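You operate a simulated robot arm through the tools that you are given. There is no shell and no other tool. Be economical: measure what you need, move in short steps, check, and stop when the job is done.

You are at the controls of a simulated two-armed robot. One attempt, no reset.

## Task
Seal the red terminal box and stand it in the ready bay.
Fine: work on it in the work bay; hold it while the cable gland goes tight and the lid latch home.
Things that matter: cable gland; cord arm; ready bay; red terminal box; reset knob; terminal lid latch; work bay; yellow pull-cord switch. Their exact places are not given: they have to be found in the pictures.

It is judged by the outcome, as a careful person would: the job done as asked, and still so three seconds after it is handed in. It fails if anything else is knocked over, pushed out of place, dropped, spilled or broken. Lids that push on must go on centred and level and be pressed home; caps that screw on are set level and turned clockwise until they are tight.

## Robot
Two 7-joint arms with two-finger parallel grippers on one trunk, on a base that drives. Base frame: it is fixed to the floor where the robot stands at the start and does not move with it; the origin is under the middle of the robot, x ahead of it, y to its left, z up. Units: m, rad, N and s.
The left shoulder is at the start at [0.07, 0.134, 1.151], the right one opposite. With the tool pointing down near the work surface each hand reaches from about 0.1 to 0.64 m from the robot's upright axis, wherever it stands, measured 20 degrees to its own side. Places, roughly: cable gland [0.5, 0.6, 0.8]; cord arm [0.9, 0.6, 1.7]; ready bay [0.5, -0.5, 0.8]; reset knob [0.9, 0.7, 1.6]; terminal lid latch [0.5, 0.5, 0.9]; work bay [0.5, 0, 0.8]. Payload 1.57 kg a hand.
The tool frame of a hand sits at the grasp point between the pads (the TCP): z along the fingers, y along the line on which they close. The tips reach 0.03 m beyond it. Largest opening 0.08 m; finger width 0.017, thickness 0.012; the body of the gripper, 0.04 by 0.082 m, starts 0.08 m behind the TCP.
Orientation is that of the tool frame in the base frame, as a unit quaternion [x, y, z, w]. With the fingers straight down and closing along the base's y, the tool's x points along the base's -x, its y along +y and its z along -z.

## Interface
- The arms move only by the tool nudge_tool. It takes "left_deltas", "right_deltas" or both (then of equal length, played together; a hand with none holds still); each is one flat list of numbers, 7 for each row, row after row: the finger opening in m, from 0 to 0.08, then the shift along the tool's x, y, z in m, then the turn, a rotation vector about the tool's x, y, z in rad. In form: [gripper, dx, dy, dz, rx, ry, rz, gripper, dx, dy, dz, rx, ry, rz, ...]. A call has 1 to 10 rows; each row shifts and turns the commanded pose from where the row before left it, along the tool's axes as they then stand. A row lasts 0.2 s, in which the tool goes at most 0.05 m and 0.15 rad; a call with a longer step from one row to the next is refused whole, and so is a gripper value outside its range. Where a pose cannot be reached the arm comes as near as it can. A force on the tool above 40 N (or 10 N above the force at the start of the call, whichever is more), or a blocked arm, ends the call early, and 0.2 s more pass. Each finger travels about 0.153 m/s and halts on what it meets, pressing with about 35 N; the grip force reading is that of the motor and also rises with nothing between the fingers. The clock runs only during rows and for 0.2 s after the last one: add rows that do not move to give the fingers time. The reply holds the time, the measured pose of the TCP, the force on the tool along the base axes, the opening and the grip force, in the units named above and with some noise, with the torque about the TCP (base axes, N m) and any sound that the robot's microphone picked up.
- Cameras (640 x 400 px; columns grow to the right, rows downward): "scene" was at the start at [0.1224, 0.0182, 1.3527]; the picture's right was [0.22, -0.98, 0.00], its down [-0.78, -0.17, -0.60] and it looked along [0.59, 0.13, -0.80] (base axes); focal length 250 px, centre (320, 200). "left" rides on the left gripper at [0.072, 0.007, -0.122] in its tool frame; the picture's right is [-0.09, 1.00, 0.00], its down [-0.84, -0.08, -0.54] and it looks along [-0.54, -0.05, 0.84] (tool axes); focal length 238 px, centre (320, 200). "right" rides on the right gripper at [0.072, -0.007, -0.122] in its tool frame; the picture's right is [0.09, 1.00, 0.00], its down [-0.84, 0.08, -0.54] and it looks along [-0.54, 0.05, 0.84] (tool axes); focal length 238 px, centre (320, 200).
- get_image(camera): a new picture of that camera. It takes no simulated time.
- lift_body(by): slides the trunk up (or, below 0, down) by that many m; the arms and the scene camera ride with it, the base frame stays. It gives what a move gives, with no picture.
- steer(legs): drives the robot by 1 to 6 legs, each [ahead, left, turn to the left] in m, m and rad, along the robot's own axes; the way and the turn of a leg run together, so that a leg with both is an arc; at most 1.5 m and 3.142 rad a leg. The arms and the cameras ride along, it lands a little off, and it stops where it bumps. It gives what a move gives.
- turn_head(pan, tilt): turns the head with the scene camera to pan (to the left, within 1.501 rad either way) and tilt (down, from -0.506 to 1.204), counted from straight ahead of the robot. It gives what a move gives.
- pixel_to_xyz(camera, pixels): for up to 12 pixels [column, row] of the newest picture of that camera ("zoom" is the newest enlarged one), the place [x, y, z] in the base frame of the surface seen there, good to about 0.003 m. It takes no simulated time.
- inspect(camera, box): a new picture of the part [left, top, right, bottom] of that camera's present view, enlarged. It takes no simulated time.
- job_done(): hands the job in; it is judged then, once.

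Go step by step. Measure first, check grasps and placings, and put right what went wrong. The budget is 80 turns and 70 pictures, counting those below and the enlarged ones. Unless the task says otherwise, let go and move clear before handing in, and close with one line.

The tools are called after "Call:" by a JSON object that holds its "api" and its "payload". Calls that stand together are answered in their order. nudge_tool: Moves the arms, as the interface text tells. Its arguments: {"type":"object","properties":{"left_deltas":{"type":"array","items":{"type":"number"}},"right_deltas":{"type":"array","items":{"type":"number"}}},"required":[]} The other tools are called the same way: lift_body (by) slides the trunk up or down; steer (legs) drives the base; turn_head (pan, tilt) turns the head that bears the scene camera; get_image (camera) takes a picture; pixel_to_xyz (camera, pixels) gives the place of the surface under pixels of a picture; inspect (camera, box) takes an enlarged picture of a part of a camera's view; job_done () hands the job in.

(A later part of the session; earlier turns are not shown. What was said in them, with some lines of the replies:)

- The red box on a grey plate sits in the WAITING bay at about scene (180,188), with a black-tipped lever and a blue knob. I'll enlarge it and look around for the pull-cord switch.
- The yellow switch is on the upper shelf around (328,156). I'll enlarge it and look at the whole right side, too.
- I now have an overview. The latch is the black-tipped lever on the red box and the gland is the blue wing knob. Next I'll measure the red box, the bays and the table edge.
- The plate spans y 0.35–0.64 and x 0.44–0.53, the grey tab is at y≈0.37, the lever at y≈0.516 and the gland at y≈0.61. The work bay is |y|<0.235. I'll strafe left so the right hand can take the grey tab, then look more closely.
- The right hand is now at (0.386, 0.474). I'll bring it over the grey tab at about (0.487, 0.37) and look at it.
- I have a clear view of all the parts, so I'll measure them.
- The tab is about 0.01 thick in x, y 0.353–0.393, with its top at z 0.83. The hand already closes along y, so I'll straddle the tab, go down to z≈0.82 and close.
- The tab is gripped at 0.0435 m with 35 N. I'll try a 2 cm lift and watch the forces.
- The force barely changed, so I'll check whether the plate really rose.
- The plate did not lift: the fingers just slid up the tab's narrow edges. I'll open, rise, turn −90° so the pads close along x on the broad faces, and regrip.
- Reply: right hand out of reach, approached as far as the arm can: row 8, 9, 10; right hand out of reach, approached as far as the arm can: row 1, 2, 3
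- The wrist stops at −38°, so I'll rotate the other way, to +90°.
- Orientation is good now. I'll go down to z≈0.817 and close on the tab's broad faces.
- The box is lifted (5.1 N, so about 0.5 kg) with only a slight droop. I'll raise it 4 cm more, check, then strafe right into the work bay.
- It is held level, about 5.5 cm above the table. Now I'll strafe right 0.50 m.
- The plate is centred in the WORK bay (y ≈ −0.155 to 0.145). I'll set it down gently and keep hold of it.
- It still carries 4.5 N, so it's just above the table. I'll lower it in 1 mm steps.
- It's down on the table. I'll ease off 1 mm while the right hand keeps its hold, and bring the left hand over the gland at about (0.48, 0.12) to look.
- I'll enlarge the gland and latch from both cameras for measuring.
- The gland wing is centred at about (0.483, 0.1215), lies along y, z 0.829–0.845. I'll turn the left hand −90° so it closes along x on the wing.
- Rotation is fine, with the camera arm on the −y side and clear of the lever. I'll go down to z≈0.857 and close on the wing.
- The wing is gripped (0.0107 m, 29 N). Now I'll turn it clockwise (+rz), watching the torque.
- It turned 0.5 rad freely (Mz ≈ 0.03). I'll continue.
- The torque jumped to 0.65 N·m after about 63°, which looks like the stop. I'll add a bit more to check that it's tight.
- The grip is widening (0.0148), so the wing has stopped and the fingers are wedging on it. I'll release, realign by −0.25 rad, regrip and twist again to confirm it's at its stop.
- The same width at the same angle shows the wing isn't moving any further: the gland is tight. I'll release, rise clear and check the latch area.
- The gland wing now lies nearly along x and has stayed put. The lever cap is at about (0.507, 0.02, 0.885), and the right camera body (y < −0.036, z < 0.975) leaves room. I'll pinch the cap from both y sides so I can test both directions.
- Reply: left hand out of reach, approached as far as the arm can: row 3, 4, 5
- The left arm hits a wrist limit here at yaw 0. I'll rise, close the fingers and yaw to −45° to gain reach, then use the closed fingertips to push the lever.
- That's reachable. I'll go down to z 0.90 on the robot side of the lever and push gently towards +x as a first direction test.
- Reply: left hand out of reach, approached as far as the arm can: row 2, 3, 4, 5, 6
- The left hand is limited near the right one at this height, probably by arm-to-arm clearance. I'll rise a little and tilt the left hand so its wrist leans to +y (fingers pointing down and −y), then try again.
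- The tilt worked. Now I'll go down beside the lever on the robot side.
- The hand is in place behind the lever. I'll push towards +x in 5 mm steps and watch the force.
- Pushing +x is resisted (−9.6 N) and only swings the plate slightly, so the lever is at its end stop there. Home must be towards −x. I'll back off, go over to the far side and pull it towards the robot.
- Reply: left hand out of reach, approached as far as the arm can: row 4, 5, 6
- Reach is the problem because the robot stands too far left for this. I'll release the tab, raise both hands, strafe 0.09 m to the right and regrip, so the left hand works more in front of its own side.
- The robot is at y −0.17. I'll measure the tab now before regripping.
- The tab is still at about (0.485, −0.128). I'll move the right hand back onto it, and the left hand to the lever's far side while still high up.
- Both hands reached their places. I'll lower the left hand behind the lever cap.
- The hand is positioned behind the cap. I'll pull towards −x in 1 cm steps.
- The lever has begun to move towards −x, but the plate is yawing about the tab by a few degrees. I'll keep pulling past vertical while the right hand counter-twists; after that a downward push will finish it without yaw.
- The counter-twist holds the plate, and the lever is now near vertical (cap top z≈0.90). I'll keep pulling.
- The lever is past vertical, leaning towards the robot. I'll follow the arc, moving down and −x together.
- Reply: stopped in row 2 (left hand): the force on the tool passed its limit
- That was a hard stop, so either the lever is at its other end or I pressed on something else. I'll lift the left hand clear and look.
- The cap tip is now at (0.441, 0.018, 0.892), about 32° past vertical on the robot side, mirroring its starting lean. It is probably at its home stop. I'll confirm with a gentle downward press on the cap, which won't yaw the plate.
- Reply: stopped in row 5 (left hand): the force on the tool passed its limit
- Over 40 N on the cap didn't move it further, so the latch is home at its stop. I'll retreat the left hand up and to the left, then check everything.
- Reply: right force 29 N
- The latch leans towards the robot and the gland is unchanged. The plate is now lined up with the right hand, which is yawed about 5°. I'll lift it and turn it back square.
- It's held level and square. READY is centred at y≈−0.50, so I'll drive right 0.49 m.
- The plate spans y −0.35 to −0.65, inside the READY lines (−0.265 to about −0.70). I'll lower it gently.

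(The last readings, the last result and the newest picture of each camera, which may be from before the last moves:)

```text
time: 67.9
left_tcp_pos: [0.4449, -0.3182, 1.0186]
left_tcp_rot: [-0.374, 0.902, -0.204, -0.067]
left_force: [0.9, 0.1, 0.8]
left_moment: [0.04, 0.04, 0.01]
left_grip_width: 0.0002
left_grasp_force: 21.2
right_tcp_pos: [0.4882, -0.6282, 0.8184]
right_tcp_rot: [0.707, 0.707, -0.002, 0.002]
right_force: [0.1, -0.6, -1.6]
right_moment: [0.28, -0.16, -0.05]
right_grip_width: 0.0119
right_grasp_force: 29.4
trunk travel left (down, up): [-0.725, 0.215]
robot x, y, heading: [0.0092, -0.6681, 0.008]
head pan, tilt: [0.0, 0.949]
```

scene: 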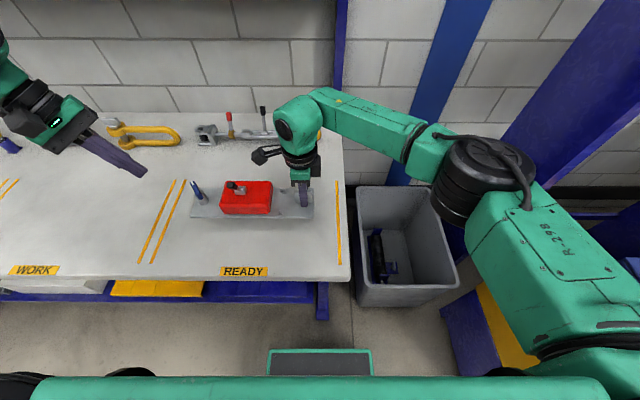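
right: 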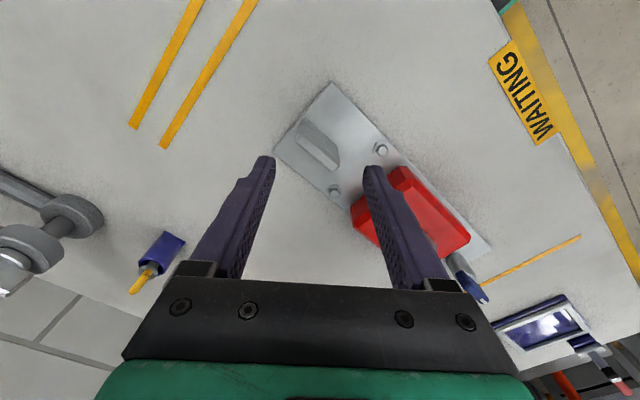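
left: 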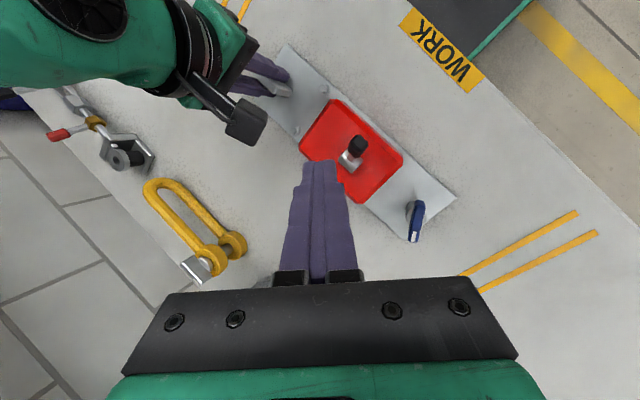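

The load has come off, so the plate is touching down. I'll lower 1 mm more, open, rise and check.

Call:
{"api": "nudge_tool", "payload": {"right_deltas": [0, 0, 0, 0.001, 0, 0, 0, 0.0, 0, 0, 0, 0, 0, 0, 0.02, 0, 0, 0, 0, 0, 0, 0.05, 0, 0, 0, 0, 0, 0, 0.05, 0, 0, 0, 0, 0, 0, 0.05, 0, 0, -0.03, 0, 0, 0, 0.05, 0, 0, -0.05, 0, 0, 0, 0.05, 0, 0, -0.05, 0, 0, 0]}}

Call:
{"api": "inspect", "payload": {"camera": "scene", "box": [160, 150, 352, 270]}}

Call:
{"api": "pixel_to_xyz", "payload": {"camera": "zoom", "pixels": [[110, 245], [500, 250], [128, 120], [242, 130], [270, 150], [590, 200]]}}

```text
time: 69.7
left_tcp_pos: [0.444, -0.3181, 1.0182]
left_tcp_rot: [-0.374, 0.902, -0.205, -0.067]
left_force: [-1.1, 0.5, -0.2]
left_moment: [0.02, 0.01, -0.02]
left_grip_width: 0.0
left_grasp_force: 21.0
right_tcp_pos: [0.4869, -0.6279, 0.9445]
right_tcp_rot: [0.707, 0.707, -0.002, 0.002]
right_force: [-0.5, -1.1, -0.1]
right_moment: [0.01, 0.0, -0.02]
right_grip_width: 0.0499
right_grasp_force: 0.0
trunk travel left (down, up): [-0.725, 0.215]
robot x, y, heading: [0.0057, -0.6686, 0.003]
head pan, tilt: [0.0, 0.949]
```

```text
3.33 times, centred on (256, 210) of scene
```

zoom: 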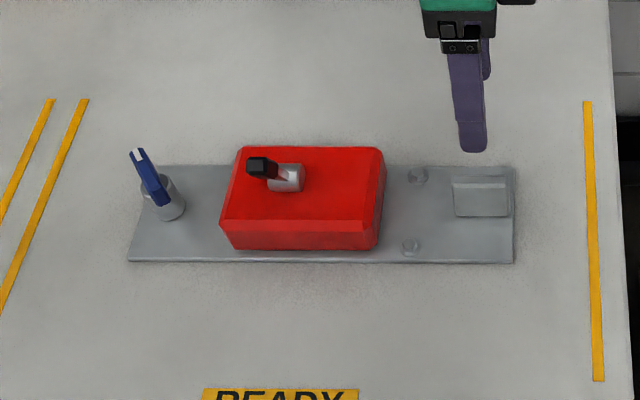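

```text
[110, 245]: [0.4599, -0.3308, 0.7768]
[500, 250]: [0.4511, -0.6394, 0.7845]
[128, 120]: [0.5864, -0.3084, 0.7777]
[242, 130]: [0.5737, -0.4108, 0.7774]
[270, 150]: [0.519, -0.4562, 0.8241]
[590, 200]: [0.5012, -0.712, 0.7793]
```

The red box stands flat inside the READY lines with the gland tight, the latch at its stop and both hands clear. I'm handing it in.

Call:
{"api": "job_done", "payload": {}}

```text
The job is handed in.
```

The red terminal box is in the ready bay, with its cable gland turned clockwise until it stopped and its lid latch pushed over to its end stop. I handed the job in with both hands clear of it.
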